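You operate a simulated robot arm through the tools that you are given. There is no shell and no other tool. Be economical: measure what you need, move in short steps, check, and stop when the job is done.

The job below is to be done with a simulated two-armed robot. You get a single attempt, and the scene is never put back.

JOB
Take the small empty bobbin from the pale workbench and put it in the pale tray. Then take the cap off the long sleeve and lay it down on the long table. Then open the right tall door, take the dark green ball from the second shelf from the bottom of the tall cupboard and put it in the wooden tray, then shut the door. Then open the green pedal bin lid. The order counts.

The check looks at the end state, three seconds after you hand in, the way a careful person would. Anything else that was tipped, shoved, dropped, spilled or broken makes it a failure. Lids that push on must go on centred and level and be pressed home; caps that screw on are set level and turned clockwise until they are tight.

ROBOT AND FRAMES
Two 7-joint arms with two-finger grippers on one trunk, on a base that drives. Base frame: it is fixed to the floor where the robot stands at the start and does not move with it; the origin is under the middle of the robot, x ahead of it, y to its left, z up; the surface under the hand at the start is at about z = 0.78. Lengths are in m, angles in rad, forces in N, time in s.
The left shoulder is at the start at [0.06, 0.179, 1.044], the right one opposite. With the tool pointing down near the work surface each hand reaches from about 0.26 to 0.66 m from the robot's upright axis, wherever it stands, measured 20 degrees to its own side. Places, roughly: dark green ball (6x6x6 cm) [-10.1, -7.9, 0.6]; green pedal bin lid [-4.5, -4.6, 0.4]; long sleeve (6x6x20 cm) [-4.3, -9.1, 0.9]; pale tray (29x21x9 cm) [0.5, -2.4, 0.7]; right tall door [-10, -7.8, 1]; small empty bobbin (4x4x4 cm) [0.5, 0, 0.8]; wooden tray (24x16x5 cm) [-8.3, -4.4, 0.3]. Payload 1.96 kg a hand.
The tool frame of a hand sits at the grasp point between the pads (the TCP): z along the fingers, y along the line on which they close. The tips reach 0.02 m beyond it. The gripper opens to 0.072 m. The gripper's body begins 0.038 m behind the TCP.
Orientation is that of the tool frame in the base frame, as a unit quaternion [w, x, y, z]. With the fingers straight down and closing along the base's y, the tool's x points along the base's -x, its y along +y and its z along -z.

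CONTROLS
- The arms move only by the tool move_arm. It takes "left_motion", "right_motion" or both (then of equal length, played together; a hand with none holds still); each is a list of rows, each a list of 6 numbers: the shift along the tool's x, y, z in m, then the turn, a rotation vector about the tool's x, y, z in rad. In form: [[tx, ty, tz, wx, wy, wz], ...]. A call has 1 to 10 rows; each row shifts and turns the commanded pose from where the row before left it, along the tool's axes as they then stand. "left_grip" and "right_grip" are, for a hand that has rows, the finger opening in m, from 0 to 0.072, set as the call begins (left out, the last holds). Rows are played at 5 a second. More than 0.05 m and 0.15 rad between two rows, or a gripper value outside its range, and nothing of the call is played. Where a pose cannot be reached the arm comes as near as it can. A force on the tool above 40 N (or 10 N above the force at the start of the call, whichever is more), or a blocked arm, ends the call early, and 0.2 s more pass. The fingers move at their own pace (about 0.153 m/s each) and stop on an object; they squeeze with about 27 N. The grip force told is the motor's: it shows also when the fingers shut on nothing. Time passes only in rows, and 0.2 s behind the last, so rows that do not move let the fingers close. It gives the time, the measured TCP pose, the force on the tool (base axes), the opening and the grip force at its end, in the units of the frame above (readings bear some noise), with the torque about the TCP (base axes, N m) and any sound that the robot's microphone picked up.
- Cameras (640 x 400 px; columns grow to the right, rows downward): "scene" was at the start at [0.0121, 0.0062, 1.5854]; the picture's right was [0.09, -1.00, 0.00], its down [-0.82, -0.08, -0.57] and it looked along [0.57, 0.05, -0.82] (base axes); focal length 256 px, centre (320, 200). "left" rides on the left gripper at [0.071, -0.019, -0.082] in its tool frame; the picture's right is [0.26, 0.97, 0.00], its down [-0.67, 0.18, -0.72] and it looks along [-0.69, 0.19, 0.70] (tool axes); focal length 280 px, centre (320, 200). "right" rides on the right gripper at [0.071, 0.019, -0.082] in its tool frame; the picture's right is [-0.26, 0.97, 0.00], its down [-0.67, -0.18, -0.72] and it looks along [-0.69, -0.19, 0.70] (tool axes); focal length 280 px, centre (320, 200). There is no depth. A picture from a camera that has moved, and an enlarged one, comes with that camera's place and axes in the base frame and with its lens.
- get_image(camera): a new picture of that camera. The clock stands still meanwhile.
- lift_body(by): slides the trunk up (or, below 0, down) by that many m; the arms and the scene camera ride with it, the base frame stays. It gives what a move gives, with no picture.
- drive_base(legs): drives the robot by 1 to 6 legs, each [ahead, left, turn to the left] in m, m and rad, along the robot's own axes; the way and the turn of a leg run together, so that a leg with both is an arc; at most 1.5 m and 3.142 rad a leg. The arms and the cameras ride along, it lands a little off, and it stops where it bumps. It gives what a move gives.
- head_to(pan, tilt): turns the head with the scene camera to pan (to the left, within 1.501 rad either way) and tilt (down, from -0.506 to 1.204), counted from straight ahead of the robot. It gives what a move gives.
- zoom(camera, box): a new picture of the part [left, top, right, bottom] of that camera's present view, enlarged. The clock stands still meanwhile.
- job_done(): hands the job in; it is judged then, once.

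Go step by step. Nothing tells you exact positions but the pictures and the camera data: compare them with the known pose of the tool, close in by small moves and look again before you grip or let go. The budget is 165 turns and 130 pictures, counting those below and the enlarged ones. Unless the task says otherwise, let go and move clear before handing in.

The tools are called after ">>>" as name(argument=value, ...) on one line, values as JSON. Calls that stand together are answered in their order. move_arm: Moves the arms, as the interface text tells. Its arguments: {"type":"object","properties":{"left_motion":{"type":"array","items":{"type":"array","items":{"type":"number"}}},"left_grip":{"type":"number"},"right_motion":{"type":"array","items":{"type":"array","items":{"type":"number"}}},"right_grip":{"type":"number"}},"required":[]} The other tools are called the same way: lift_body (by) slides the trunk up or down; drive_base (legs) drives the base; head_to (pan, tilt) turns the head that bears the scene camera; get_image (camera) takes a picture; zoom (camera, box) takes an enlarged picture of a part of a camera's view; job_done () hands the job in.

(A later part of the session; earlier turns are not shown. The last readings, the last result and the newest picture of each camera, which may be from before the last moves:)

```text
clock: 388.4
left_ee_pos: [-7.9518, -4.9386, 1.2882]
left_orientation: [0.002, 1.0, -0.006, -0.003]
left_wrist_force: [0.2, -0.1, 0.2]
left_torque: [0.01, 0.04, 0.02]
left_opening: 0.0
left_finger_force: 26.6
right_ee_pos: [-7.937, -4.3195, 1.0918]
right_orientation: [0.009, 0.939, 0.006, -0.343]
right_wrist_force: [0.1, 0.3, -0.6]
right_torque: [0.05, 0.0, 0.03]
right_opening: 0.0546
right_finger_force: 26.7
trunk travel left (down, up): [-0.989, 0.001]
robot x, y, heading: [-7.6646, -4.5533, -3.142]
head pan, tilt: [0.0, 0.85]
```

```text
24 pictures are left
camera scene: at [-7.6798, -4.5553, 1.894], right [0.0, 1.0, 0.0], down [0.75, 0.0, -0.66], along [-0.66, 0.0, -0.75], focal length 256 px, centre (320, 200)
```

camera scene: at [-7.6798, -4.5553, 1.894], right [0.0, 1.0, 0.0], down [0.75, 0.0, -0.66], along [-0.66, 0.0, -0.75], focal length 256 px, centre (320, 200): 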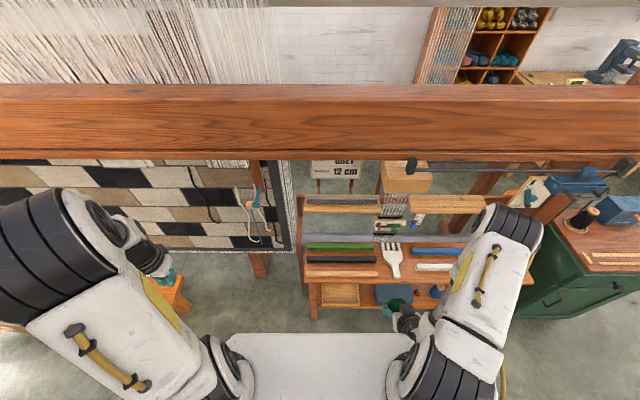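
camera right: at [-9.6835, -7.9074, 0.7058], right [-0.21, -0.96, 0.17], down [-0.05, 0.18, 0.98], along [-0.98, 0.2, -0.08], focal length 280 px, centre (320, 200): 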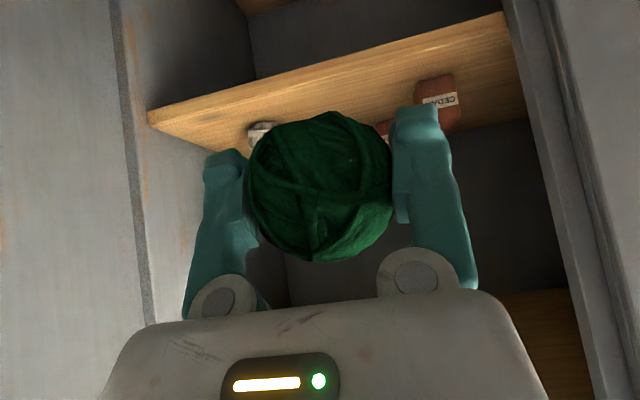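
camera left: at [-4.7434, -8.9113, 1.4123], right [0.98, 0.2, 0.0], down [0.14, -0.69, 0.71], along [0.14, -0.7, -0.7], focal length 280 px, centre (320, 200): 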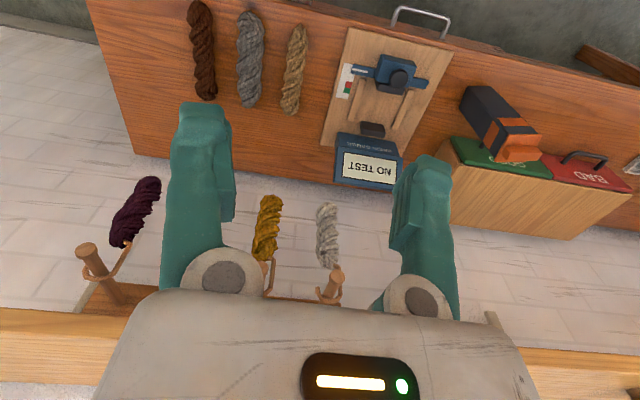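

The wooden tray is on the lower shelf at about (−8.31, −4.43, 0.3). I'll lower the trunk 40 cm and look closer.

>>> lift_body(by=-0.4)

>>> zoom(camera="scene", box=[270, 200, 470, 330])

>>> get_image(camera="right")

```text
clock: 392.3
left_ee_pos: [-7.9504, -4.9386, 0.8885]
left_orientation: [0.003, 1.0, -0.005, -0.004]
left_wrist_force: [0.5, 0.5, -0.6]
left_torque: [0.0, 0.0, 0.01]
left_opening: 0.0
left_finger_force: 27.0
right_ee_pos: [-7.9383, -4.3184, 0.692]
right_orientation: [0.008, 0.939, 0.005, -0.344]
right_wrist_force: [0.1, 0.3, -1.0]
right_torque: [-0.01, -0.01, -0.02]
right_opening: 0.0547
right_finger_force: 26.9
trunk travel left (down, up): [-0.589, 0.401]
robot x, y, heading: [-7.6578, -4.5557, -3.138]
head pan, tilt: [0.0, 0.85]
```

```text
3.08 times, centred on (370, 265) of scene
camera zoom: at [-7.6797, -4.5553, 1.494], right [0.0, 1.0, 0.0], down [0.75, 0.0, -0.66], along [-0.66, 0.0, -0.75], focal length 787 px, centre (166, 0)
```

zoom: 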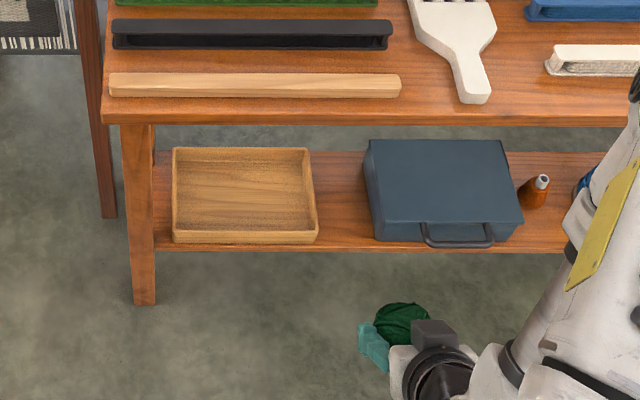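

```text
22 pictures are left
camera right: at [-7.8306, -4.3363, 0.7081], right [-0.18, -0.97, 0.18], down [-0.06, 0.19, 0.98], along [-0.98, 0.17, -0.09], focal length 280 px, centre (320, 200)
```

right: 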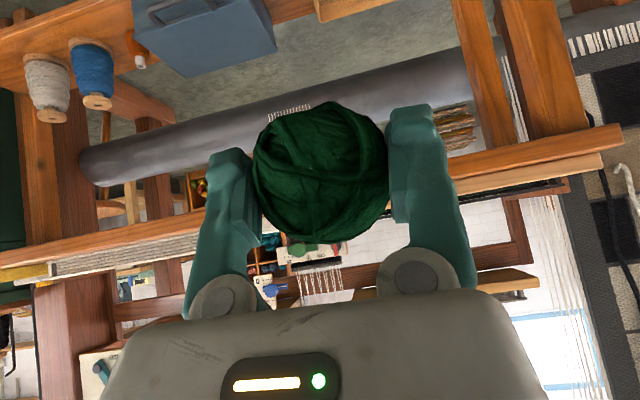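

The tray is clear to see: centre (−8.30, −4.424), with about 35 cm of room under the table top. I'll lower 30 cm, come 12 cm closer and reach in with the ball.

>>> lift_body(by=-0.3)

>>> drive_base(legs=[[0.12, 0, 0]])

>>> move_arm(right_motion=[[-0.0301, 0.0177, 0.0256, 0, 0, 0], [-0.0301, 0.0177, 0.0256, 0, 0, 0], [-0.0301, 0.0177, 0.0256, 0, 0, 0], [-0.0301, 0.0177, 0.0256, 0, 0, 0], [0, 0, 0, 0, 0, 0]])

>>> get_image(camera="right")

>>> zoom(camera="scene", box=[240, 180, 480, 330])

```text
clock: 395.3
left_ee_pos: [-7.9509, -4.9383, 0.5892]
left_orientation: [0.002, 1.0, -0.006, -0.004]
left_wrist_force: [0.8, 0.9, 0.0]
left_torque: [-0.02, -0.05, 0.01]
left_opening: 0.0
left_finger_force: 26.8
right_ee_pos: [-7.9382, -4.3186, 0.3911]
right_orientation: [0.008, 0.939, 0.005, -0.343]
right_wrist_force: [0.2, -0.2, 0.0]
right_torque: [0.03, -0.02, 0.02]
right_opening: 0.0546
right_finger_force: 27.2
trunk travel left (down, up): [-0.289, 0.701]
robot x, y, heading: [-7.664, -4.5527, -3.139]
head pan, tilt: [0.0, 0.85]
```

```text
clock: 396.5
left_ee_pos: [-8.0697, -4.9401, 0.5882]
left_orientation: [0.002, 1.0, -0.005, -0.003]
left_wrist_force: [-0.5, -0.1, 0.1]
left_torque: [0.03, -0.01, 0.0]
left_opening: 0.0
left_finger_force: 26.9
right_ee_pos: [-8.0589, -4.3211, 0.392]
right_orientation: [0.009, 0.939, 0.007, -0.343]
right_wrist_force: [-0.1, 0.2, -0.4]
right_torque: [0.0, -0.04, 0.0]
right_opening: 0.0545
right_finger_force: 27.0
trunk travel left (down, up): [-0.289, 0.701]
robot x, y, heading: [-7.7811, -4.5526, -3.136]
head pan, tilt: [0.0, 0.85]
```

```text
clock: 397.7
left_ee_pos: [-8.0707, -4.9411, 0.5872]
left_orientation: [0.003, 1.0, -0.004, -0.003]
left_wrist_force: [0.5, 0.5, 0.7]
left_torque: [0.01, -0.02, 0.0]
left_opening: 0.0
left_finger_force: 27.0
right_ee_pos: [-8.2152, -4.3956, 0.3925]
right_orientation: [0.01, 0.939, 0.008, -0.343]
right_wrist_force: [-0.2, -0.7, -0.7]
right_torque: [0.02, -0.01, -0.02]
right_opening: 0.0546
right_finger_force: 27.3
trunk travel left (down, up): [-0.289, 0.701]
robot x, y, heading: [-7.7852, -4.5536, -3.135]
head pan, tilt: [0.0, 0.85]
```

```text
21 pictures are left
camera right: at [-8.1068, -4.4128, 0.4091], right [-0.18, -0.97, 0.18], down [-0.06, 0.19, 0.98], along [-0.98, 0.17, -0.09], focal length 280 px, centre (320, 200)
```

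right: 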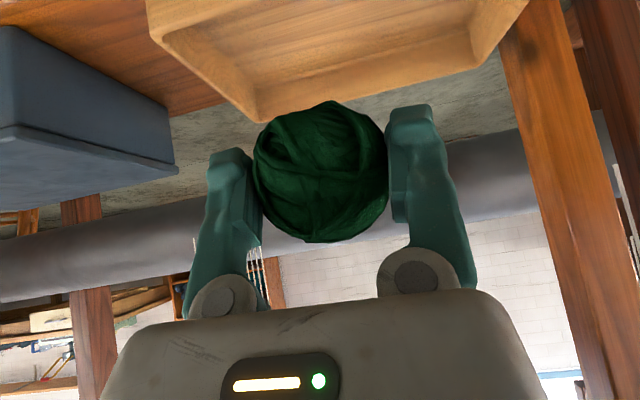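

```text
2.67 times, centred on (360, 255) of scene
camera zoom: at [-7.8004, -4.5561, 1.1939], right [-0.01, 1.0, 0.0], down [0.75, 0.01, -0.66], along [-0.66, 0.0, -0.75], focal length 682 px, centre (213, 53)
```

zoom: 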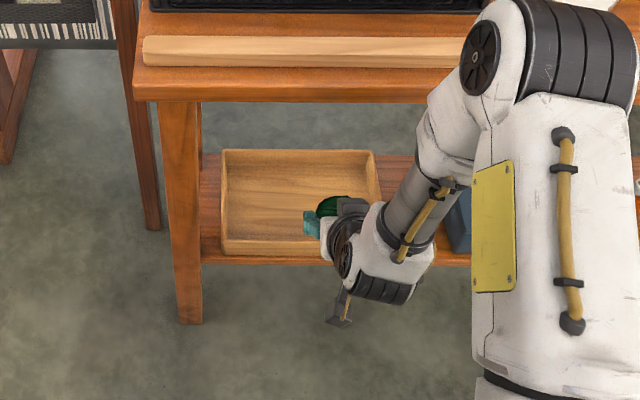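

The hand is well placed. I'll move the remaining 8 cm in and lower the ball into the tray.

>>> move_arm(right_motion=[[-0.0305, 0.0165, 0.0259, 0, 0, 0], [-0.0305, 0.0165, 0.0259, 0, 0, 0], [0.013, 0, 0.0152, 0, 0, 0], [0.013, 0, 0.0152, 0, 0, 0], [0, 0, 0, 0, 0, 0]])

>>> get_image(camera="right")

```text
clock: 398.9
left_ee_pos: [-8.0706, -4.9396, 0.5882]
left_orientation: [0.003, 1.0, -0.004, -0.004]
left_wrist_force: [-0.9, 0.0, 0.3]
left_torque: [-0.03, 0.0, -0.03]
left_opening: 0.0
left_finger_force: 26.8
right_ee_pos: [-8.2937, -4.4301, 0.3521]
right_orientation: [0.009, 0.939, 0.008, -0.343]
right_wrist_force: [0.2, -0.1, -0.2]
right_torque: [0.01, 0.0, 0.02]
right_opening: 0.0544
right_finger_force: 27.0
trunk travel left (down, up): [-0.289, 0.701]
robot x, y, heading: [-7.78, -4.5562, -3.132]
head pan, tilt: [0.0, 0.85]
```

```text
19 pictures are left
camera right: at [-8.1864, -4.4492, 0.3683], right [-0.18, -0.97, 0.18], down [-0.06, 0.19, 0.98], along [-0.98, 0.17, -0.09], focal length 280 px, centre (320, 200)
```

right: 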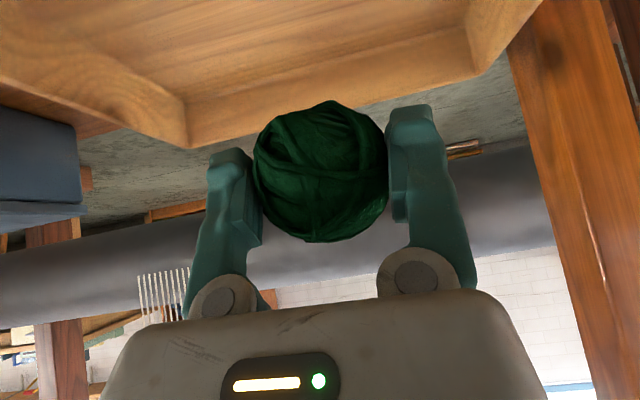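

Ball is inside the tray's outline. I'll lower further until it nearly touches.

>>> move_arm(right_motion=[[0.0052, 0, 0.0061, 0, 0, 0], [0.0052, 0, 0.0061, 0, 0, 0], [0.0052, 0, 0.0061, 0, 0, 0], [0, 0, 0, 0, 0, 0]])

>>> move_arm(right_motion=[[0.0052, 0, 0.0061, 0, 0, 0], [0.0026, 0, 0.003, 0, 0, 0], [0, 0, 0, 0, 0, 0]])

```text
clock: 399.9
left_ee_pos: [-8.0705, -4.9411, 0.588]
left_orientation: [0.002, 1.0, -0.003, -0.004]
left_wrist_force: [-0.1, -0.3, 0.3]
left_torque: [-0.02, 0.01, 0.01]
left_opening: 0.0
left_finger_force: 27.1
right_ee_pos: [-8.2935, -4.4323, 0.3269]
right_orientation: [0.008, 0.939, 0.008, -0.343]
right_wrist_force: [-0.6, 0.6, -1.2]
right_torque: [0.04, -0.04, 0.01]
right_opening: 0.0545
right_finger_force: 27.1
trunk travel left (down, up): [-0.289, 0.701]
robot x, y, heading: [-7.781, -4.5535, -3.137]
head pan, tilt: [0.0, 0.85]
```

```text
clock: 400.7
left_ee_pos: [-8.0705, -4.9397, 0.5881]
left_orientation: [0.003, 1.0, -0.004, -0.003]
left_wrist_force: [-0.1, -0.1, -0.8]
left_torque: [0.0, 0.02, 0.0]
left_opening: 0.0001
left_finger_force: 27.2
right_ee_pos: [-8.2941, -4.4301, 0.3157]
right_orientation: [0.009, 0.94, 0.008, -0.342]
right_wrist_force: [0.8, -0.3, -1.0]
right_torque: [0.0, -0.05, 0.0]
right_opening: 0.0544
right_finger_force: 26.3
trunk travel left (down, up): [-0.289, 0.701]
robot x, y, heading: [-7.7796, -4.5544, -3.138]
head pan, tilt: [0.0, 0.85]
```

>>> zoom(camera="right", box=[120, 0, 520, 260])

```text
1.54 times, centred on (320, 130) of right
camera zoom: at [-8.1871, -4.4484, 0.3332], right [-0.18, -0.97, 0.18], down [-0.06, 0.19, 0.98], along [-0.98, 0.16, -0.09], focal length 431 px, centre (320, 308)
```

zoom: 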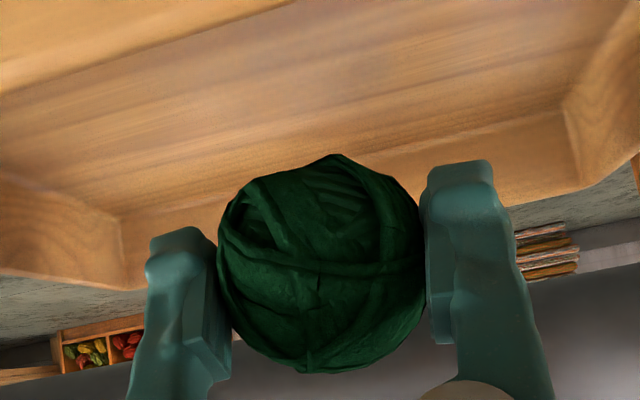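

The ball is within about a centimetre of the tray floor. I'll release it and draw the hand back and up.

>>> move_arm(right_motion=[[0.0026, 0, 0.003, 0, 0, 0], [0, 0, 0, 0, 0, 0]])

>>> move_arm(right_motion=[[0, 0, 0, 0, 0, 0], [0, 0, 0, 0, 0, 0], [0, 0, -0.02, 0, 0, 0], [0, 0, -0.04, 0, 0, 0], [0, 0, -0.04, 0, 0, 0], [0.02, 0, -0.03, 0, 0, 0], [0.02, 0, -0.03, 0, 0, 0], [0, 0, 0, 0, 0, 0]], right_grip=0.072)

>>> get_image(camera="right")

```text
clock: 401.3
left_ee_pos: [-8.0698, -4.9399, 0.5866]
left_orientation: [0.003, 1.0, -0.005, -0.004]
left_wrist_force: [0.0, 0.7, -0.3]
left_torque: [-0.02, -0.01, 0.04]
left_opening: 0.0002
left_finger_force: 26.9
right_ee_pos: [-8.2928, -4.4319, 0.3127]
right_orientation: [0.009, 0.939, 0.008, -0.343]
right_wrist_force: [-0.8, -0.5, -1.5]
right_torque: [-0.01, -0.02, 0.0]
right_opening: 0.0543
right_finger_force: 27.0
trunk travel left (down, up): [-0.289, 0.701]
robot x, y, heading: [-7.7825, -4.5533, -3.129]
head pan, tilt: [0.0, 0.85]
```

```text
clock: 403.1
left_ee_pos: [-8.0695, -4.942, 0.5879]
left_orientation: [0.003, 1.0, -0.004, -0.005]
left_wrist_force: [-0.7, -0.1, 0.6]
left_torque: [0.01, -0.02, -0.04]
left_opening: 0.0
left_finger_force: 27.2
right_ee_pos: [-8.1598, -4.4277, 0.4085]
right_orientation: [0.01, 0.939, 0.008, -0.343]
right_wrist_force: [0.1, -0.4, 0.2]
right_torque: [-0.03, 0.03, -0.02]
right_opening: 0.0718
right_finger_force: 0.1
trunk travel left (down, up): [-0.289, 0.701]
robot x, y, heading: [-7.7844, -4.5546, -3.13]
head pan, tilt: [0.0, 0.85]
```

```text
17 pictures are left
camera right: at [-8.0519, -4.444, 0.4267], right [-0.18, -0.97, 0.18], down [-0.06, 0.19, 0.98], along [-0.98, 0.17, -0.09], focal length 280 px, centre (320, 200)
```

right: 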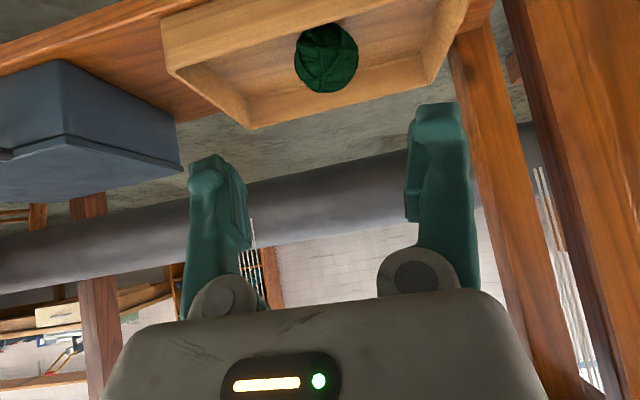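

The ball rests in the wooden tray. Next I'll back away, raise the trunk, and return the right hand to a compact pointing-down pose for the trip back to the door.

>>> drive_base(legs=[[-0.15, 0.0, 0]])

>>> lift_body(by=0.4)

>>> move_arm(right_motion=[[0, 0, -0.02, 0, 0.141, 0], [0, 0, -0.02, 0, 0.141, 0], [0, 0, -0.02, 0, 0.141, 0], [0, 0, -0.02, 0, 0.141, 0], [0, 0, -0.02, 0, 0.141, 0], [0, 0, -0.04, 0, 0, 0], [0, 0, -0.04, 0, 0, 0], [0, 0, -0.04, 0, 0, 0], [0, 0, 0, 0, 0, 0]], right_grip=0.0)

>>> lift_body(by=0.15)

```text
clock: 404.5
left_ee_pos: [-7.9214, -4.9397, 0.5881]
left_orientation: [0.004, 1.0, -0.003, -0.003]
left_wrist_force: [-0.2, -0.5, 0.1]
left_torque: [0.0, -0.01, -0.02]
left_opening: 0.0
left_finger_force: 26.7
right_ee_pos: [-8.0116, -4.4267, 0.4104]
right_orientation: [0.01, 0.939, 0.009, -0.343]
right_wrist_force: [0.1, -0.6, -0.6]
right_torque: [-0.04, 0.03, -0.04]
right_opening: 0.0719
right_finger_force: 0.1
trunk travel left (down, up): [-0.289, 0.701]
robot x, y, heading: [-7.6338, -4.5525, -3.131]
head pan, tilt: [0.0, 0.85]
```

```text
clock: 408.3
left_ee_pos: [-7.9222, -4.9401, 0.988]
left_orientation: [0.003, 1.0, -0.003, -0.004]
left_wrist_force: [0.0, 1.3, -0.8]
left_torque: [0.04, 0.02, -0.03]
left_opening: 0.0001
left_finger_force: 27.5
right_ee_pos: [-8.012, -4.4259, 0.8101]
right_orientation: [0.009, 0.939, 0.008, -0.343]
right_wrist_force: [0.0, -0.5, -0.8]
right_torque: [0.01, 0.03, -0.04]
right_opening: 0.0717
right_finger_force: 0.1
trunk travel left (down, up): [-0.689, 0.301]
robot x, y, heading: [-7.6315, -4.555, -3.136]
head pan, tilt: [0.0, 0.85]
```

```text
clock: 410.3
left_ee_pos: [-7.923, -4.9388, 0.9873]
left_orientation: [0.0, 1.0, -0.004, -0.004]
left_wrist_force: [0.2, -0.3, 1.2]
left_torque: [0.01, 0.0, -0.02]
left_opening: 0.0
left_finger_force: 27.4
right_ee_pos: [-7.974, -4.4215, 1.019]
right_orientation: [0.006, 1.0, 0.012, 0.004]
right_wrist_force: [-0.5, -0.2, -0.4]
right_torque: [0.01, -0.02, -0.02]
right_opening: 0.0003
right_finger_force: 26.6
trunk travel left (down, up): [-0.689, 0.301]
robot x, y, heading: [-7.6358, -4.5542, -3.131]
head pan, tilt: [0.0, 0.85]
```

```text
clock: 412.1
left_ee_pos: [-7.9221, -4.9397, 1.1379]
left_orientation: [0.002, 1.0, -0.003, -0.004]
left_wrist_force: [0.1, -0.4, 0.5]
left_torque: [0.0, 0.01, -0.02]
left_opening: 0.0002
left_finger_force: 27.4
right_ee_pos: [-7.9756, -4.4217, 1.1698]
right_orientation: [0.007, 1.0, 0.011, 0.003]
right_wrist_force: [-0.2, 0.3, 0.0]
right_torque: [0.01, 0.01, -0.03]
right_opening: 0.0002
right_finger_force: 27.2
trunk travel left (down, up): [-0.839, 0.151]
robot x, y, heading: [-7.6314, -4.5537, -3.128]
head pan, tilt: [0.0, 0.85]
```

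Both hands are compact. I'll retrace the route to the aisle head and turn to face −y.

>>> move_arm(left_motion=[[0, -0.04, 0, 0, 0, 0], [0, -0.04, 0, 0, 0, 0], [0, -0.04, 0, 0, 0, 0], [0, 0, 0, 0, 0, 0]])

>>> drive_base(legs=[[0.04, -0.95, -0.012], [0, -0.93, 0], [0.15, -0.4, 0], [0.3, -0.16, 0], [1.0, 0, 0], [0, 0, 1.57]])

```text
clock: 413.1
left_ee_pos: [-7.9205, -4.8204, 1.1394]
left_orientation: [0.002, 1.0, -0.004, -0.004]
left_wrist_force: [0.7, -0.3, 0.0]
left_torque: [-0.02, -0.02, 0.0]
left_opening: 0.0001
left_finger_force: 27.0
right_ee_pos: [-7.9747, -4.4232, 1.1696]
right_orientation: [0.006, 1.0, 0.011, 0.002]
right_wrist_force: [0.1, 0.1, 0.0]
right_torque: [0.03, 0.0, 0.01]
right_opening: 0.0
right_finger_force: 26.7
trunk travel left (down, up): [-0.839, 0.151]
robot x, y, heading: [-7.6341, -4.551, -3.128]
head pan, tilt: [0.0, 0.85]
```

```text
clock: 435.1
left_ee_pos: [-8.8724, -2.4205, 1.1388]
left_orientation: [0.005, 0.712, 0.702, -0.001]
left_wrist_force: [-0.3, -0.1, 0.6]
left_torque: [-0.01, -0.01, 0.02]
left_opening: 0.0
left_finger_force: 26.9
right_ee_pos: [-9.2696, -2.4733, 1.1689]
right_orientation: [0.003, 0.702, 0.712, 0.006]
right_wrist_force: [0.0, -0.1, 0.5]
right_torque: [-0.05, -0.01, 0.03]
right_opening: 0.0
right_finger_force: 27.0
trunk travel left (down, up): [-0.839, 0.151]
robot x, y, heading: [-9.1334, -2.1349, -1.567]
head pan, tilt: [0.0, 0.85]
```

I'm at the head of the aisle again. I'll go down it to just before the cupboard and look at the door.

>>> drive_base(legs=[[0.35, -0.18, 0], [0.45, -0.13, 0], [1.3, 0, 0], [1.3, 0, 0], [1.1, 0, 0]])

>>> head_to(pan=-0.25, tilt=0.55)

>>> get_image(camera="scene")

```text
clock: 457.5
left_ee_pos: [-9.1532, -6.9177, 1.1409]
left_orientation: [0.004, 0.714, 0.7, 0.0]
left_wrist_force: [-0.4, 0.6, -0.1]
left_torque: [0.01, 0.02, 0.03]
left_opening: 0.0
left_finger_force: 27.1
right_ee_pos: [-9.5526, -6.9653, 1.1689]
right_orientation: [0.002, 0.705, 0.71, 0.007]
right_wrist_force: [-0.1, 1.0, -0.3]
right_torque: [0.01, 0.0, 0.03]
right_opening: 0.0
right_finger_force: 27.1
trunk travel left (down, up): [-0.839, 0.151]
robot x, y, heading: [-9.415, -6.6279, -1.578]
head pan, tilt: [0.0, 0.85]
```

```text
clock: 458.3
left_ee_pos: [-9.1526, -6.9166, 1.139]
left_orientation: [0.004, 0.714, 0.7, -0.001]
left_wrist_force: [-0.1, -0.2, 0.0]
left_torque: [0.01, -0.01, 0.01]
left_opening: 0.0
left_finger_force: 26.6
right_ee_pos: [-9.5533, -6.9665, 1.1708]
right_orientation: [0.002, 0.704, 0.71, 0.006]
right_wrist_force: [-0.1, -0.1, 0.4]
right_torque: [0.01, -0.02, 0.0]
right_opening: 0.0002
right_finger_force: 26.5
trunk travel left (down, up): [-0.839, 0.151]
robot x, y, heading: [-9.4186, -6.6286, -1.582]
head pan, tilt: [-0.25, 0.55]
```

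```text
16 pictures are left
camera scene: at [-9.4377, -6.6557, 1.7693], right [-0.97, 0.25, 0.0], down [0.13, 0.51, -0.85], along [-0.22, -0.82, -0.52], focal length 256 px, centre (320, 200)
```

scene: 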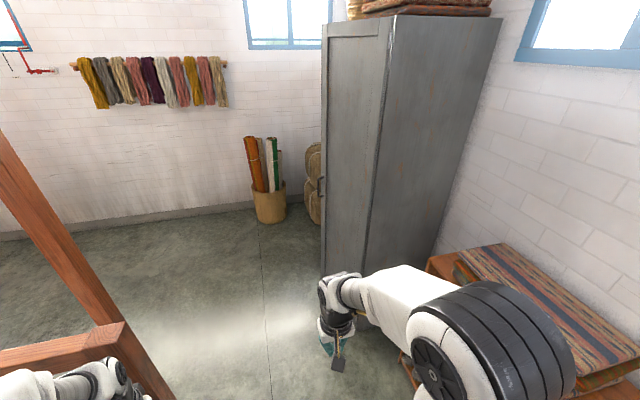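

The door stands ajar by about 16°, with its free edge near (−9.825, −8.06). I'll tuck the right hand inward, pass by, move out into the open area and turn to face the cupboard.

>>> move_arm(right_motion=[[0, 0.04, 0, 0, 0, 0], [0, 0.04, 0, 0, 0, 0], [0, 0.03, 0, 0, 0, 0], [0, 0, 0, 0, 0, 0]])

>>> drive_base(legs=[[1.0, 0.03, 0.011], [0.65, 0, 0], [0.05, 0.32, 0], [0, 0, -1.57]])

>>> head_to(pan=-0.3, tilt=0.5)

>>> get_image(camera="scene")

```text
clock: 459.3
left_ee_pos: [-9.1541, -6.9176, 1.1376]
left_orientation: [0.004, 0.715, 0.7, 0.0]
left_wrist_force: [0.4, -0.6, 0.6]
left_torque: [0.01, 0.0, 0.01]
left_opening: 0.0
left_finger_force: 27.6
right_ee_pos: [-9.4458, -6.9653, 1.1713]
right_orientation: [0.003, 0.703, 0.711, 0.007]
right_wrist_force: [-0.1, 0.1, -0.3]
right_torque: [-0.03, 0.0, 0.01]
right_opening: 0.0001
right_finger_force: 27.0
trunk travel left (down, up): [-0.839, 0.151]
robot x, y, heading: [-9.4176, -6.6307, -1.577]
head pan, tilt: [-0.25, 0.55]
```

```text
clock: 473.4
left_ee_pos: [-9.3478, -8.6206, 1.1396]
left_orientation: [0.003, 1.0, -0.012, -0.003]
left_wrist_force: [0.6, 0.8, -0.7]
left_torque: [-0.01, -0.02, 0.0]
left_opening: 0.0
left_finger_force: 27.4
right_ee_pos: [-9.3956, -8.3282, 1.171]
right_orientation: [0.006, 1.0, 0.003, 0.003]
right_wrist_force: [0.0, -0.6, -0.1]
right_torque: [0.02, 0.02, -0.04]
right_opening: 0.0
right_finger_force: 27.0
trunk travel left (down, up): [-0.839, 0.151]
robot x, y, heading: [-9.0561, -8.3586, 3.136]
head pan, tilt: [-0.25, 0.55]
```

```text
clock: 474.1
left_ee_pos: [-9.3499, -8.6196, 1.1384]
left_orientation: [0.003, 1.0, -0.012, -0.004]
left_wrist_force: [0.4, -0.4, -0.5]
left_torque: [-0.04, -0.01, -0.01]
left_opening: 0.0001
left_finger_force: 26.9
right_ee_pos: [-9.3952, -8.3279, 1.173]
right_orientation: [0.007, 1.0, 0.003, 0.002]
right_wrist_force: [0.7, -0.3, 0.1]
right_torque: [-0.03, -0.03, 0.0]
right_opening: 0.0
right_finger_force: 27.3
trunk travel left (down, up): [-0.839, 0.151]
robot x, y, heading: [-9.0584, -8.3604, 3.128]
head pan, tilt: [-0.3, 0.499]
```

```text
15 pictures are left
camera scene: at [-9.0843, -8.3321, 1.7739], right [0.3, 0.95, 0.0], down [0.46, -0.15, -0.88], along [-0.84, 0.27, -0.48], focal length 256 px, centre (320, 200)
```

scene: 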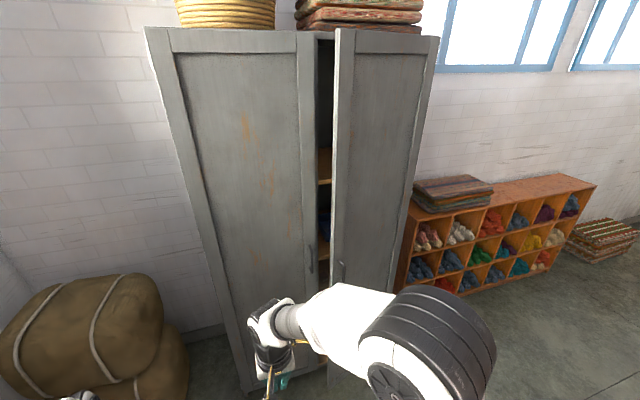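

The door is ajar as I left it. I'll line the closed right hand up with the door's free side, above the handle, and approach.

>>> move_arm(right_motion=[[-0.04, 0, 0, 0, 0, 0], [-0.04, 0, 0, 0, 0, 0], [-0.04, 0, 0, 0, 0, 0], [-0.03, 0, 0, 0, 0, 0], [0, 0, 0, 0, 0, 0]])

>>> drive_base(legs=[[0, -0.34, 0.013], [0.22, 0, 0]])

>>> get_image(camera="scene")

```text
clock: 475.3
left_ee_pos: [-9.348, -8.6206, 1.1393]
left_orientation: [0.003, 1.0, -0.012, -0.003]
left_wrist_force: [0.0, -0.2, -0.5]
left_torque: [-0.03, 0.03, 0.01]
left_opening: 0.0
left_finger_force: 27.1
right_ee_pos: [-9.5262, -8.3287, 1.1727]
right_orientation: [0.006, 1.0, 0.002, 0.002]
right_wrist_force: [-0.3, -0.9, 0.0]
right_torque: [0.0, 0.03, 0.02]
right_opening: 0.0
right_finger_force: 27.1
right hand out of reach, approached as far as the arm can: row 4
trunk travel left (down, up): [-0.839, 0.151]
robot x, y, heading: [-9.0577, -8.3613, 3.132]
head pan, tilt: [-0.3, 0.499]
```

```text
clock: 478.8
left_ee_pos: [-9.561, -8.2696, 1.1393]
left_orientation: [0.003, 1.0, -0.007, -0.004]
left_wrist_force: [-0.2, 0.4, -0.4]
left_torque: [-0.01, 0.01, 0.04]
left_opening: 0.0002
left_finger_force: 27.1
right_ee_pos: [-9.7433, -7.981, 1.1725]
right_orientation: [0.006, 1.0, 0.008, 0.002]
right_wrist_force: [-0.8, 0.7, 0.3]
right_torque: [-0.03, 0.03, 0.02]
right_opening: 0.0001
right_finger_force: 26.5
trunk travel left (down, up): [-0.839, 0.151]
robot x, y, heading: [-9.2757, -8.0068, -3.14]
head pan, tilt: [-0.3, 0.499]
```

```text
14 pictures are left
camera scene: at [-9.2996, -7.9788, 1.774], right [0.29, 0.96, 0.0], down [0.46, -0.14, -0.88], along [-0.84, 0.26, -0.48], focal length 256 px, centre (320, 200)
```

scene: 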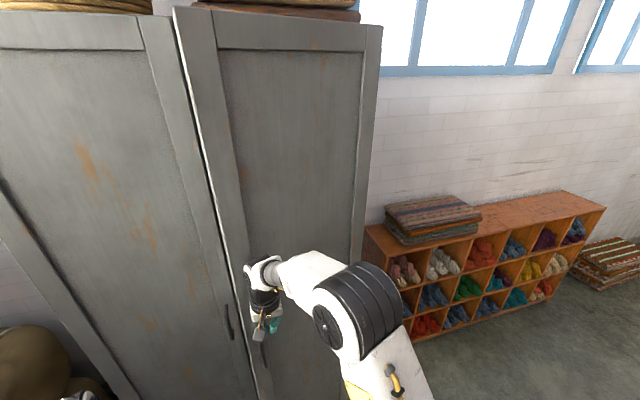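

Hand is right in front of the door's free side. I'll drive ahead slowly to press the door shut.

>>> drive_base(legs=[[0.08, 0, 0], [0.04, 0, 0], [0.03, 0, 0]])

>>> get_image(camera="scene")

```text
clock: 480.8
left_ee_pos: [-9.7032, -8.2702, 1.1415]
left_orientation: [0.003, 1.0, -0.005, -0.006]
left_wrist_force: [0.4, -0.7, -0.3]
left_torque: [0.01, 0.05, 0.01]
left_opening: 0.0001
left_finger_force: 27.4
right_ee_pos: [-9.8857, -7.9826, 1.1748]
right_orientation: [0.006, 1.0, 0.009, -0.001]
right_wrist_force: [0.2, -0.2, 1.1]
right_torque: [-0.01, 0.04, -0.02]
right_opening: 0.0
right_finger_force: 27.0
trunk travel left (down, up): [-0.839, 0.151]
robot x, y, heading: [-9.4239, -8.0075, -3.142]
head pan, tilt: [-0.3, 0.499]
```

```text
13 pictures are left
camera scene: at [-9.4391, -7.9797, 1.7741], right [0.29, 0.96, 0.0], down [0.45, -0.14, -0.88], along [-0.84, 0.26, -0.47], focal length 256 px, centre (320, 200)
```

scene: 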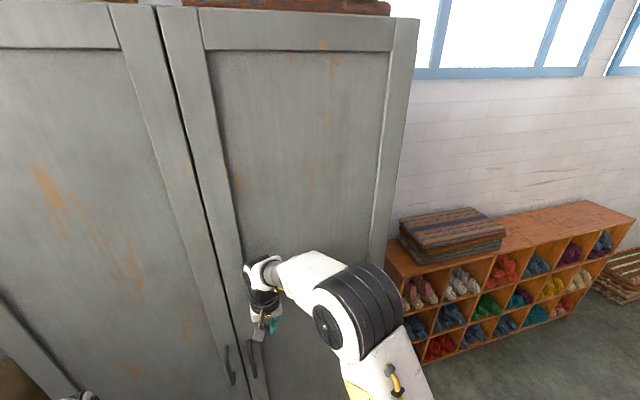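

Nearly flush. I'll press on by a few more centimetres until it stops.

>>> drive_base(legs=[[0.025, 0, 0], [0.02, 0, 0], [0.02, 0, 0]])

>>> zoom(camera="scene", box=[80, 0, 440, 240])

```text
clock: 481.7
left_ee_pos: [-9.724, -8.2701, 1.1387]
left_orientation: [0.002, 1.0, -0.007, -0.004]
left_wrist_force: [-0.4, -0.8, 0.1]
left_torque: [0.03, 0.0, -0.02]
left_opening: 0.0003
left_finger_force: 27.5
right_ee_pos: [-9.9028, -7.9819, 1.1744]
right_orientation: [0.006, 1.0, 0.008, 0.007]
right_wrist_force: [8.5, 0.9, 4.0]
right_torque: [-0.06, 0.97, -0.17]
right_opening: 0.0
right_finger_force: 27.3
trunk travel left (down, up): [-0.839, 0.151]
robot x, y, heading: [-9.4382, -8.0057, -3.139]
head pan, tilt: [-0.3, 0.499]
stopped in leg 1: the force on the tool passed its limit at 104 N (the readings are from after the stop); the commanded pose is now the measured one
```

```text
1.67 times, centred on (260, 120) of scene
camera zoom: at [-9.4624, -7.9793, 1.774], right [0.29, 0.96, 0.0], down [0.46, -0.14, -0.88], along [-0.84, 0.26, -0.48], focal length 426 px, centre (420, 333)
```

zoom: 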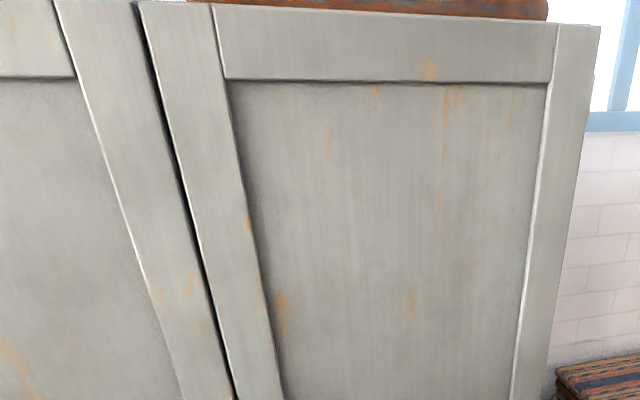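

The door is shut flush (force spiked as it closed). I'll back off, turn to face +y and go up the aisle again.

>>> drive_base(legs=[[-0.36, 0, 0], [0, 0.3, 0], [0, 0, -1.573], [0.0, 0.31, 0], [1.0, 0, 0]])

>>> head_to(pan=1.3, tilt=0.4)

>>> get_image(camera="scene")

```text
clock: 495.8
left_ee_pos: [-9.7122, -7.0459, 1.1389]
left_orientation: [-0.002, 0.72, -0.694, -0.005]
left_wrist_force: [-0.6, -1.8, 0.4]
left_torque: [0.03, 0.0, 0.02]
left_opening: 0.0
left_finger_force: 27.6
right_ee_pos: [-9.4336, -6.8526, 1.1731]
right_orientation: [0.009, 0.73, -0.684, 0.002]
right_wrist_force: [0.3, 0.3, 0.2]
right_torque: [0.0, 0.01, 0.0]
right_opening: 0.0001
right_finger_force: 27.1
trunk travel left (down, up): [-0.839, 0.151]
robot x, y, heading: [-9.4334, -7.3205, 1.618]
head pan, tilt: [-0.3, 0.499]
```

```text
clock: 497.5
left_ee_pos: [-9.7121, -7.0459, 1.1379]
left_orientation: [-0.001, 0.72, -0.694, -0.005]
left_wrist_force: [0.4, -0.2, 0.2]
left_torque: [-0.01, 0.0, -0.01]
left_opening: 0.0001
left_finger_force: 27.0
right_ee_pos: [-9.4323, -6.8539, 1.172]
right_orientation: [0.009, 0.729, -0.684, 0.003]
right_wrist_force: [0.6, 0.0, -0.9]
right_torque: [-0.01, 0.0, -0.04]
right_opening: 0.0002
right_finger_force: 27.3
trunk travel left (down, up): [-0.839, 0.151]
robot x, y, heading: [-9.4367, -7.3175, 1.621]
head pan, tilt: [1.3, 0.4]
```

```text
11 pictures are left
camera scene: at [-9.5205, -7.3593, 1.7831], right [0.22, 0.98, 0.0], down [0.38, -0.08, -0.92], along [-0.9, 0.2, -0.39], focal length 256 px, centre (320, 200)
```

scene: 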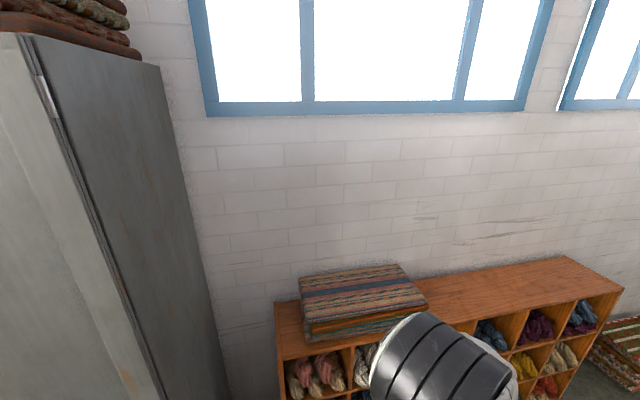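

The door is closed. Eleven pictures are left, so I'll drive the known way sparingly.

>>> drive_base(legs=[[0.1, 0, -0.05], [1.4, 0, 0], [1.4, 0, 0]])

```text
clock: 511.9
left_ee_pos: [-9.6746, -4.0904, 1.1391]
left_orientation: [0.0, -0.695, 0.719, 0.005]
left_wrist_force: [-0.1, -0.2, 0.0]
left_torque: [0.0, 0.01, 0.02]
left_opening: 0.0
left_finger_force: 27.0
right_ee_pos: [-9.381, -3.9184, 1.1718]
right_orientation: [-0.009, -0.705, 0.71, -0.002]
right_wrist_force: [0.8, 0.0, 0.0]
right_torque: [0.02, 0.01, -0.03]
right_opening: 0.0001
right_finger_force: 26.9
trunk travel left (down, up): [-0.839, 0.151]
robot x, y, heading: [-9.4161, -4.3829, 1.554]
head pan, tilt: [1.3, 0.4]
```

I'll continue past the stool and desk, then reverse out past the cabinet into the open room.

>>> drive_base(legs=[[0.5, 0.04, 0.017], [0.94, 0, 0], [0.45, -0.13, 0], [0.35, -0.19, 0], [0, 0, 1.57]])

>>> drive_base(legs=[[-1.0, 0, 0], [-0.3, 0.15, 0], [-0.15, 0.4, 0], [-0.25, 0.6, 0], [-0.9, 0, 0]])

```text
clock: 527.8
left_ee_pos: [-9.4255, -2.4011, 1.1388]
left_orientation: [0.003, 1.0, 0.009, -0.003]
left_wrist_force: [-1.0, -0.7, 0.2]
left_torque: [0.01, 0.0, 0.03]
left_opening: 0.0002
left_finger_force: 26.6
right_ee_pos: [-9.6112, -2.1172, 1.1732]
right_orientation: [0.005, 1.0, 0.021, 0.008]
right_wrist_force: [0.7, 0.9, 0.9]
right_torque: [-0.01, 0.0, 0.03]
right_opening: 0.0003
right_finger_force: 27.2
trunk travel left (down, up): [-0.839, 0.151]
robot x, y, heading: [-9.1472, -2.128, -3.109]
head pan, tilt: [1.3, 0.4]
```

```text
clock: 544.5
left_ee_pos: [-6.8444, -3.5126, 1.1391]
left_orientation: [0.003, 1.0, 0.009, -0.003]
left_wrist_force: [-0.3, 0.5, 0.2]
left_torque: [0.03, 0.02, 0.02]
left_opening: 0.0
left_finger_force: 26.3
right_ee_pos: [-7.0307, -3.2293, 1.1731]
right_orientation: [0.005, 1.0, 0.024, 0.008]
right_wrist_force: [0.2, 0.2, -0.4]
right_torque: [0.02, 0.0, -0.02]
right_opening: 0.0
right_finger_force: 26.8
trunk travel left (down, up): [-0.839, 0.151]
robot x, y, heading: [-6.565, -3.2394, -3.111]
head pan, tilt: [1.3, 0.4]
```

I'm in open floor. I'll turn to face +x, drive to stand before the bins and look down at them.

>>> drive_base(legs=[[0, 0, 3.1], [1.0, 0, 0], [0.0, -1.25, 0]])

>>> head_to(pan=-0.1, tilt=0.75)

>>> get_image(camera="scene")

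```text
clock: 563.0
left_ee_pos: [-5.3012, -4.2838, 1.1386]
left_orientation: [0.003, 0.03, 1.0, 0.002]
left_wrist_force: [-0.1, -0.2, -0.3]
left_torque: [-0.01, 0.0, 0.0]
left_opening: 0.0001
left_finger_force: 27.1
right_ee_pos: [-5.1363, -4.5819, 1.1716]
right_orientation: [-0.007, 0.015, 1.0, 0.005]
right_wrist_force: [0.5, -0.3, -0.1]
right_torque: [-0.02, -0.01, 0.0]
right_opening: 0.0
right_finger_force: 26.8
trunk travel left (down, up): [-0.839, 0.151]
robot x, y, heading: [-5.5977, -4.5368, -0.046]
head pan, tilt: [1.3, 0.4]
```

```text
clock: 564.5
left_ee_pos: [-5.3015, -4.2854, 1.1389]
left_orientation: [0.004, 0.03, 1.0, 0.002]
left_wrist_force: [0.7, -0.5, 0.4]
left_torque: [0.01, -0.01, -0.03]
left_opening: 0.0
left_finger_force: 27.2
right_ee_pos: [-5.136, -4.5811, 1.1722]
right_orientation: [-0.007, 0.016, 1.0, 0.005]
right_wrist_force: [0.5, 0.6, 0.1]
right_torque: [0.0, 0.0, -0.05]
right_opening: 0.0001
right_finger_force: 26.4
trunk travel left (down, up): [-0.839, 0.151]
robot x, y, heading: [-5.5996, -4.5376, -0.043]
head pan, tilt: [-0.099, 0.75]
```

```text
10 pictures are left
camera scene: at [-5.5779, -4.5458, 1.752], right [-0.14, -0.99, 0.0], down [-0.68, 0.1, -0.73], along [0.72, -0.1, -0.68], focal length 256 px, centre (320, 200)
```

scene: 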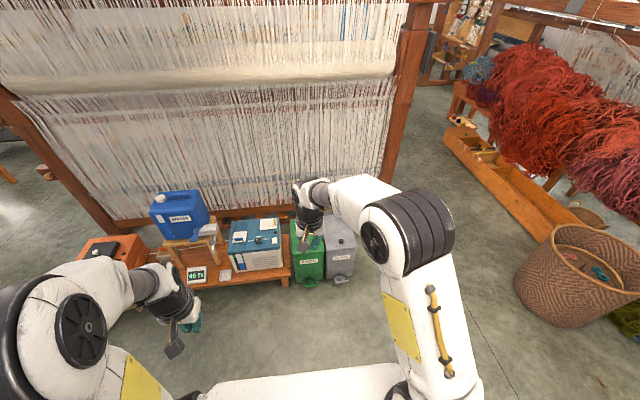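

>>> zoom(camera="scene", box=[270, 200, 370, 300])

```text
4.00 times, centred on (320, 250) of scene
camera zoom: at [-5.5779, -4.5458, 1.752], right [-0.14, -0.99, 0.0], down [-0.68, 0.1, -0.73], along [0.72, -0.1, -0.68], focal length 1024 px, centre (320, 0)
```

zoom: 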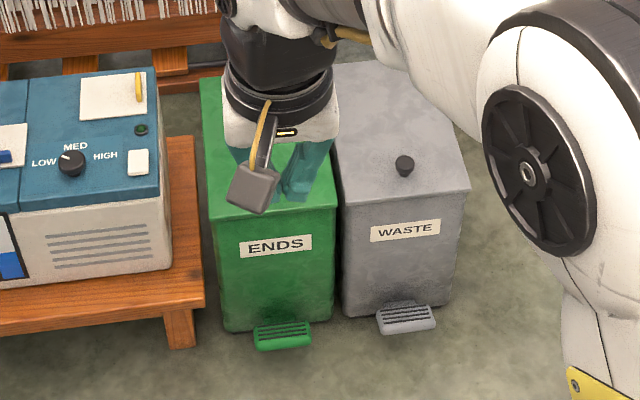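

It's a pedal bin labelled ENDS with a lid hinged at the back (x≈−4.37) and probably a knob near the front, like its grey neighbour. I'll drive closer, lower the trunk and look with the right hand camera.

>>> drive_base(legs=[[0.36, -0.045, 0.043]])

>>> lift_body(by=-0.4)

>>> get_image(camera="right")

```text
clock: 566.8
left_ee_pos: [-4.9622, -4.3255, 1.1384]
left_orientation: [0.003, 0.01, 1.0, 0.002]
left_wrist_force: [0.1, -0.1, -0.2]
left_torque: [-0.01, -0.03, 0.0]
left_opening: 0.0
left_finger_force: 27.0
right_ee_pos: [-4.7853, -4.6178, 1.1735]
right_orientation: [-0.008, -0.003, 1.0, 0.005]
right_wrist_force: [0.0, -0.1, 0.8]
right_torque: [0.02, -0.01, -0.02]
right_opening: 0.0
right_finger_force: 26.9
trunk travel left (down, up): [-0.839, 0.151]
robot x, y, heading: [-5.2458, -4.5899, -0.006]
head pan, tilt: [-0.099, 0.75]
```

```text
clock: 570.6
left_ee_pos: [-4.961, -4.3262, 0.739]
left_orientation: [0.004, 0.01, 1.0, 0.003]
left_wrist_force: [-0.4, 0.9, 0.1]
left_torque: [0.03, 0.01, 0.0]
left_opening: 0.0002
left_finger_force: 26.6
right_ee_pos: [-4.7852, -4.6166, 0.771]
right_orientation: [-0.008, -0.003, 1.0, 0.005]
right_wrist_force: [-0.2, 0.1, 0.1]
right_torque: [0.0, -0.03, 0.03]
right_opening: 0.0
right_finger_force: 26.9
trunk travel left (down, up): [-0.439, 0.551]
robot x, y, heading: [-5.2506, -4.589, -0.01]
head pan, tilt: [-0.099, 0.75]
```

```text
8 pictures are left
camera right: at [-4.855, -4.5998, 0.8549], right [0.26, 0.97, 0.01], down [0.69, -0.19, 0.7], along [0.68, -0.17, -0.71], focal length 280 px, centre (320, 200)
```

right: 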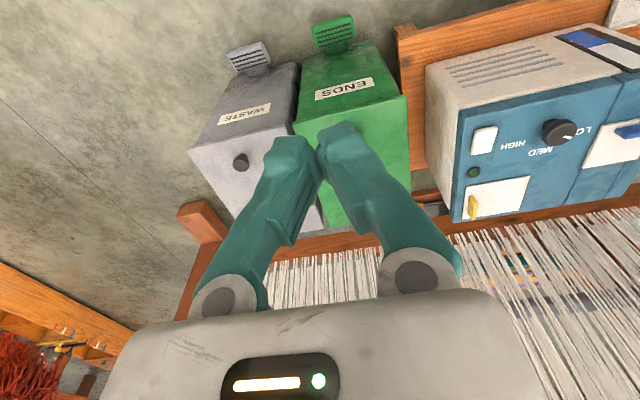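

The knob is hidden behind my fingertips, at about (−4.59, −4.607, 0.43). I'll come 8 cm closer, open the fingers and hover above it.

>>> drive_base(legs=[[0.08, 0, 0.008]])

>>> move_arm(right_motion=[[-0.023, 0.002, 0.038, 0, 0, 0], [-0.023, 0.002, 0.038, 0, 0, 0], [-0.023, 0.002, 0.038, 0, 0, 0], [-0.023, 0.002, 0.038, 0, 0, 0], [-0.023, 0.002, 0.038, 0, 0, 0], [0, 0, 0, 0, 0, 0]], right_grip=0.06)

>>> get_image(camera="right")

```text
clock: 571.6
left_ee_pos: [-4.8875, -4.3245, 0.7382]
left_orientation: [0.003, 0.006, 1.0, 0.003]
left_wrist_force: [0.7, 0.1, 0.1]
left_torque: [0.0, 0.02, 0.0]
left_opening: 0.0
left_finger_force: 27.2
right_ee_pos: [-4.7083, -4.6132, 0.7716]
right_orientation: [-0.009, -0.007, 1.0, 0.005]
right_wrist_force: [0.7, 0.7, 0.6]
right_torque: [0.01, 0.05, -0.01]
right_opening: 0.0
right_finger_force: 27.3
trunk travel left (down, up): [-0.439, 0.551]
robot x, y, heading: [-5.1745, -4.5882, -0.0]
head pan, tilt: [-0.099, 0.75]
```

```text
clock: 573.0
left_ee_pos: [-4.8889, -4.3238, 0.7389]
left_orientation: [0.003, 0.006, 1.0, 0.002]
left_wrist_force: [0.7, -0.5, -0.2]
left_torque: [0.0, -0.01, 0.04]
left_opening: 0.0
left_finger_force: 26.9
right_ee_pos: [-4.6031, -4.5977, 0.5817]
right_orientation: [-0.009, -0.008, 1.0, 0.006]
right_wrist_force: [-0.6, 1.4, -0.1]
right_torque: [-0.01, 0.01, 0.01]
right_opening: 0.0602
right_finger_force: 0.0
trunk travel left (down, up): [-0.439, 0.551]
robot x, y, heading: [-5.1777, -4.5896, 0.004]
head pan, tilt: [-0.099, 0.75]
```

```text
7 pictures are left
camera right: at [-4.6719, -4.5809, 0.6641], right [0.25, 0.97, 0.01], down [0.69, -0.18, 0.7], along [0.68, -0.17, -0.71], focal length 280 px, centre (320, 200)
```

right: 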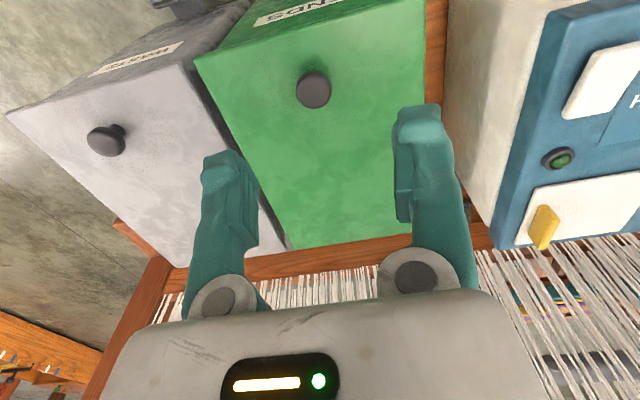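

The knob is visible, at about (−4.58, −4.608). I'll go down 9 cm over it and refine.

>>> move_arm(right_motion=[[-0.011, -0.005, 0.03, 0, 0, 0], [-0.011, -0.005, 0.03, 0, 0, 0], [0, 0, 0.025, 0, 0, 0], [0, 0, 0, 0, 0, 0]])

>>> get_image(camera="right")

```text
clock: 574.0
left_ee_pos: [-4.888, -4.3244, 0.7373]
left_orientation: [0.004, 0.007, 1.0, 0.002]
left_wrist_force: [-0.8, -0.3, -0.4]
left_torque: [0.02, -0.03, 0.01]
left_opening: 0.0002
left_finger_force: 27.6
right_ee_pos: [-4.5968, -4.6005, 0.5448]
right_orientation: [-0.009, -0.008, 1.0, 0.005]
right_wrist_force: [0.1, 0.0, 0.4]
right_torque: [0.03, -0.02, -0.04]
right_opening: 0.0597
right_finger_force: 0.0
right hand out of reach, approached as far as the arm can: row 1, 2
trunk travel left (down, up): [-0.439, 0.551]
robot x, y, heading: [-5.176, -4.5886, 0.005]
head pan, tilt: [-0.099, 0.75]
```

```text
6 pictures are left
camera right: at [-4.6678, -4.5836, 0.6278], right [0.25, 0.97, 0.01], down [0.69, -0.18, 0.7], along [0.68, -0.17, -0.71], focal length 280 px, centre (320, 200)
```

right: 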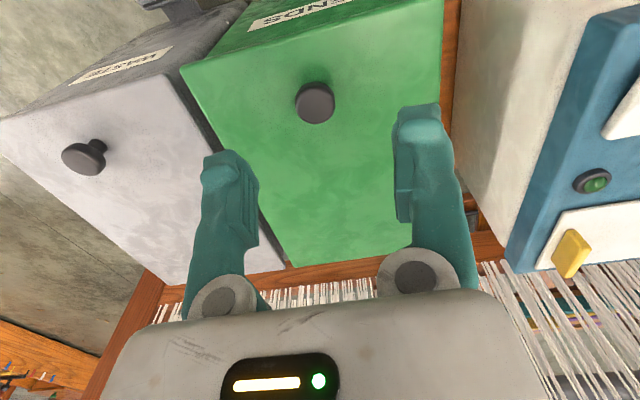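

The arm is at its limit, so I'll use the trunk and base to approach: 2.5 cm ahead and 8 cm lower.

>>> drive_base(legs=[[0.025, -0.01, 0]])

>>> lift_body(by=-0.08)

>>> get_image(camera="right")

```text
clock: 574.9
left_ee_pos: [-4.8614, -4.3346, 0.7392]
left_orientation: [0.002, 0.007, 1.0, 0.002]
left_wrist_force: [-0.3, -0.2, -0.3]
left_torque: [-0.01, 0.02, -0.02]
left_opening: 0.0
left_finger_force: 26.8
right_ee_pos: [-4.5725, -4.6104, 0.544]
right_orientation: [-0.009, -0.007, 1.0, 0.006]
right_wrist_force: [0.2, -0.3, -0.1]
right_torque: [0.0, -0.01, 0.01]
right_opening: 0.0599
right_finger_force: 0.1
trunk travel left (down, up): [-0.439, 0.551]
robot x, y, heading: [-5.1479, -4.5977, -0.001]
head pan, tilt: [-0.099, 0.75]
```

```text
clock: 576.0
left_ee_pos: [-4.8621, -4.3347, 0.6583]
left_orientation: [0.004, 0.006, 1.0, 0.003]
left_wrist_force: [-0.4, 0.2, -0.2]
left_torque: [0.02, 0.02, 0.02]
left_opening: 0.0
left_finger_force: 26.8
right_ee_pos: [-4.5727, -4.61, 0.4648]
right_orientation: [-0.008, -0.008, 1.0, 0.005]
right_wrist_force: [-0.3, 0.4, 0.1]
right_torque: [0.0, 0.01, 0.0]
right_opening: 0.0602
right_finger_force: 0.0
trunk travel left (down, up): [-0.359, 0.631]
robot x, y, heading: [-5.1471, -4.6005, 0.001]
head pan, tilt: [-0.099, 0.75]
```

```text
5 pictures are left
camera right: at [-4.643, -4.5937, 0.548], right [0.25, 0.97, 0.01], down [0.69, -0.18, 0.7], along [0.68, -0.17, -0.71], focal length 280 px, centre (320, 200)
```

right: 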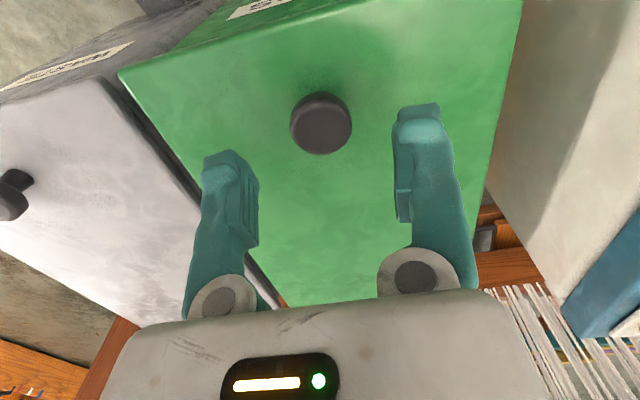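

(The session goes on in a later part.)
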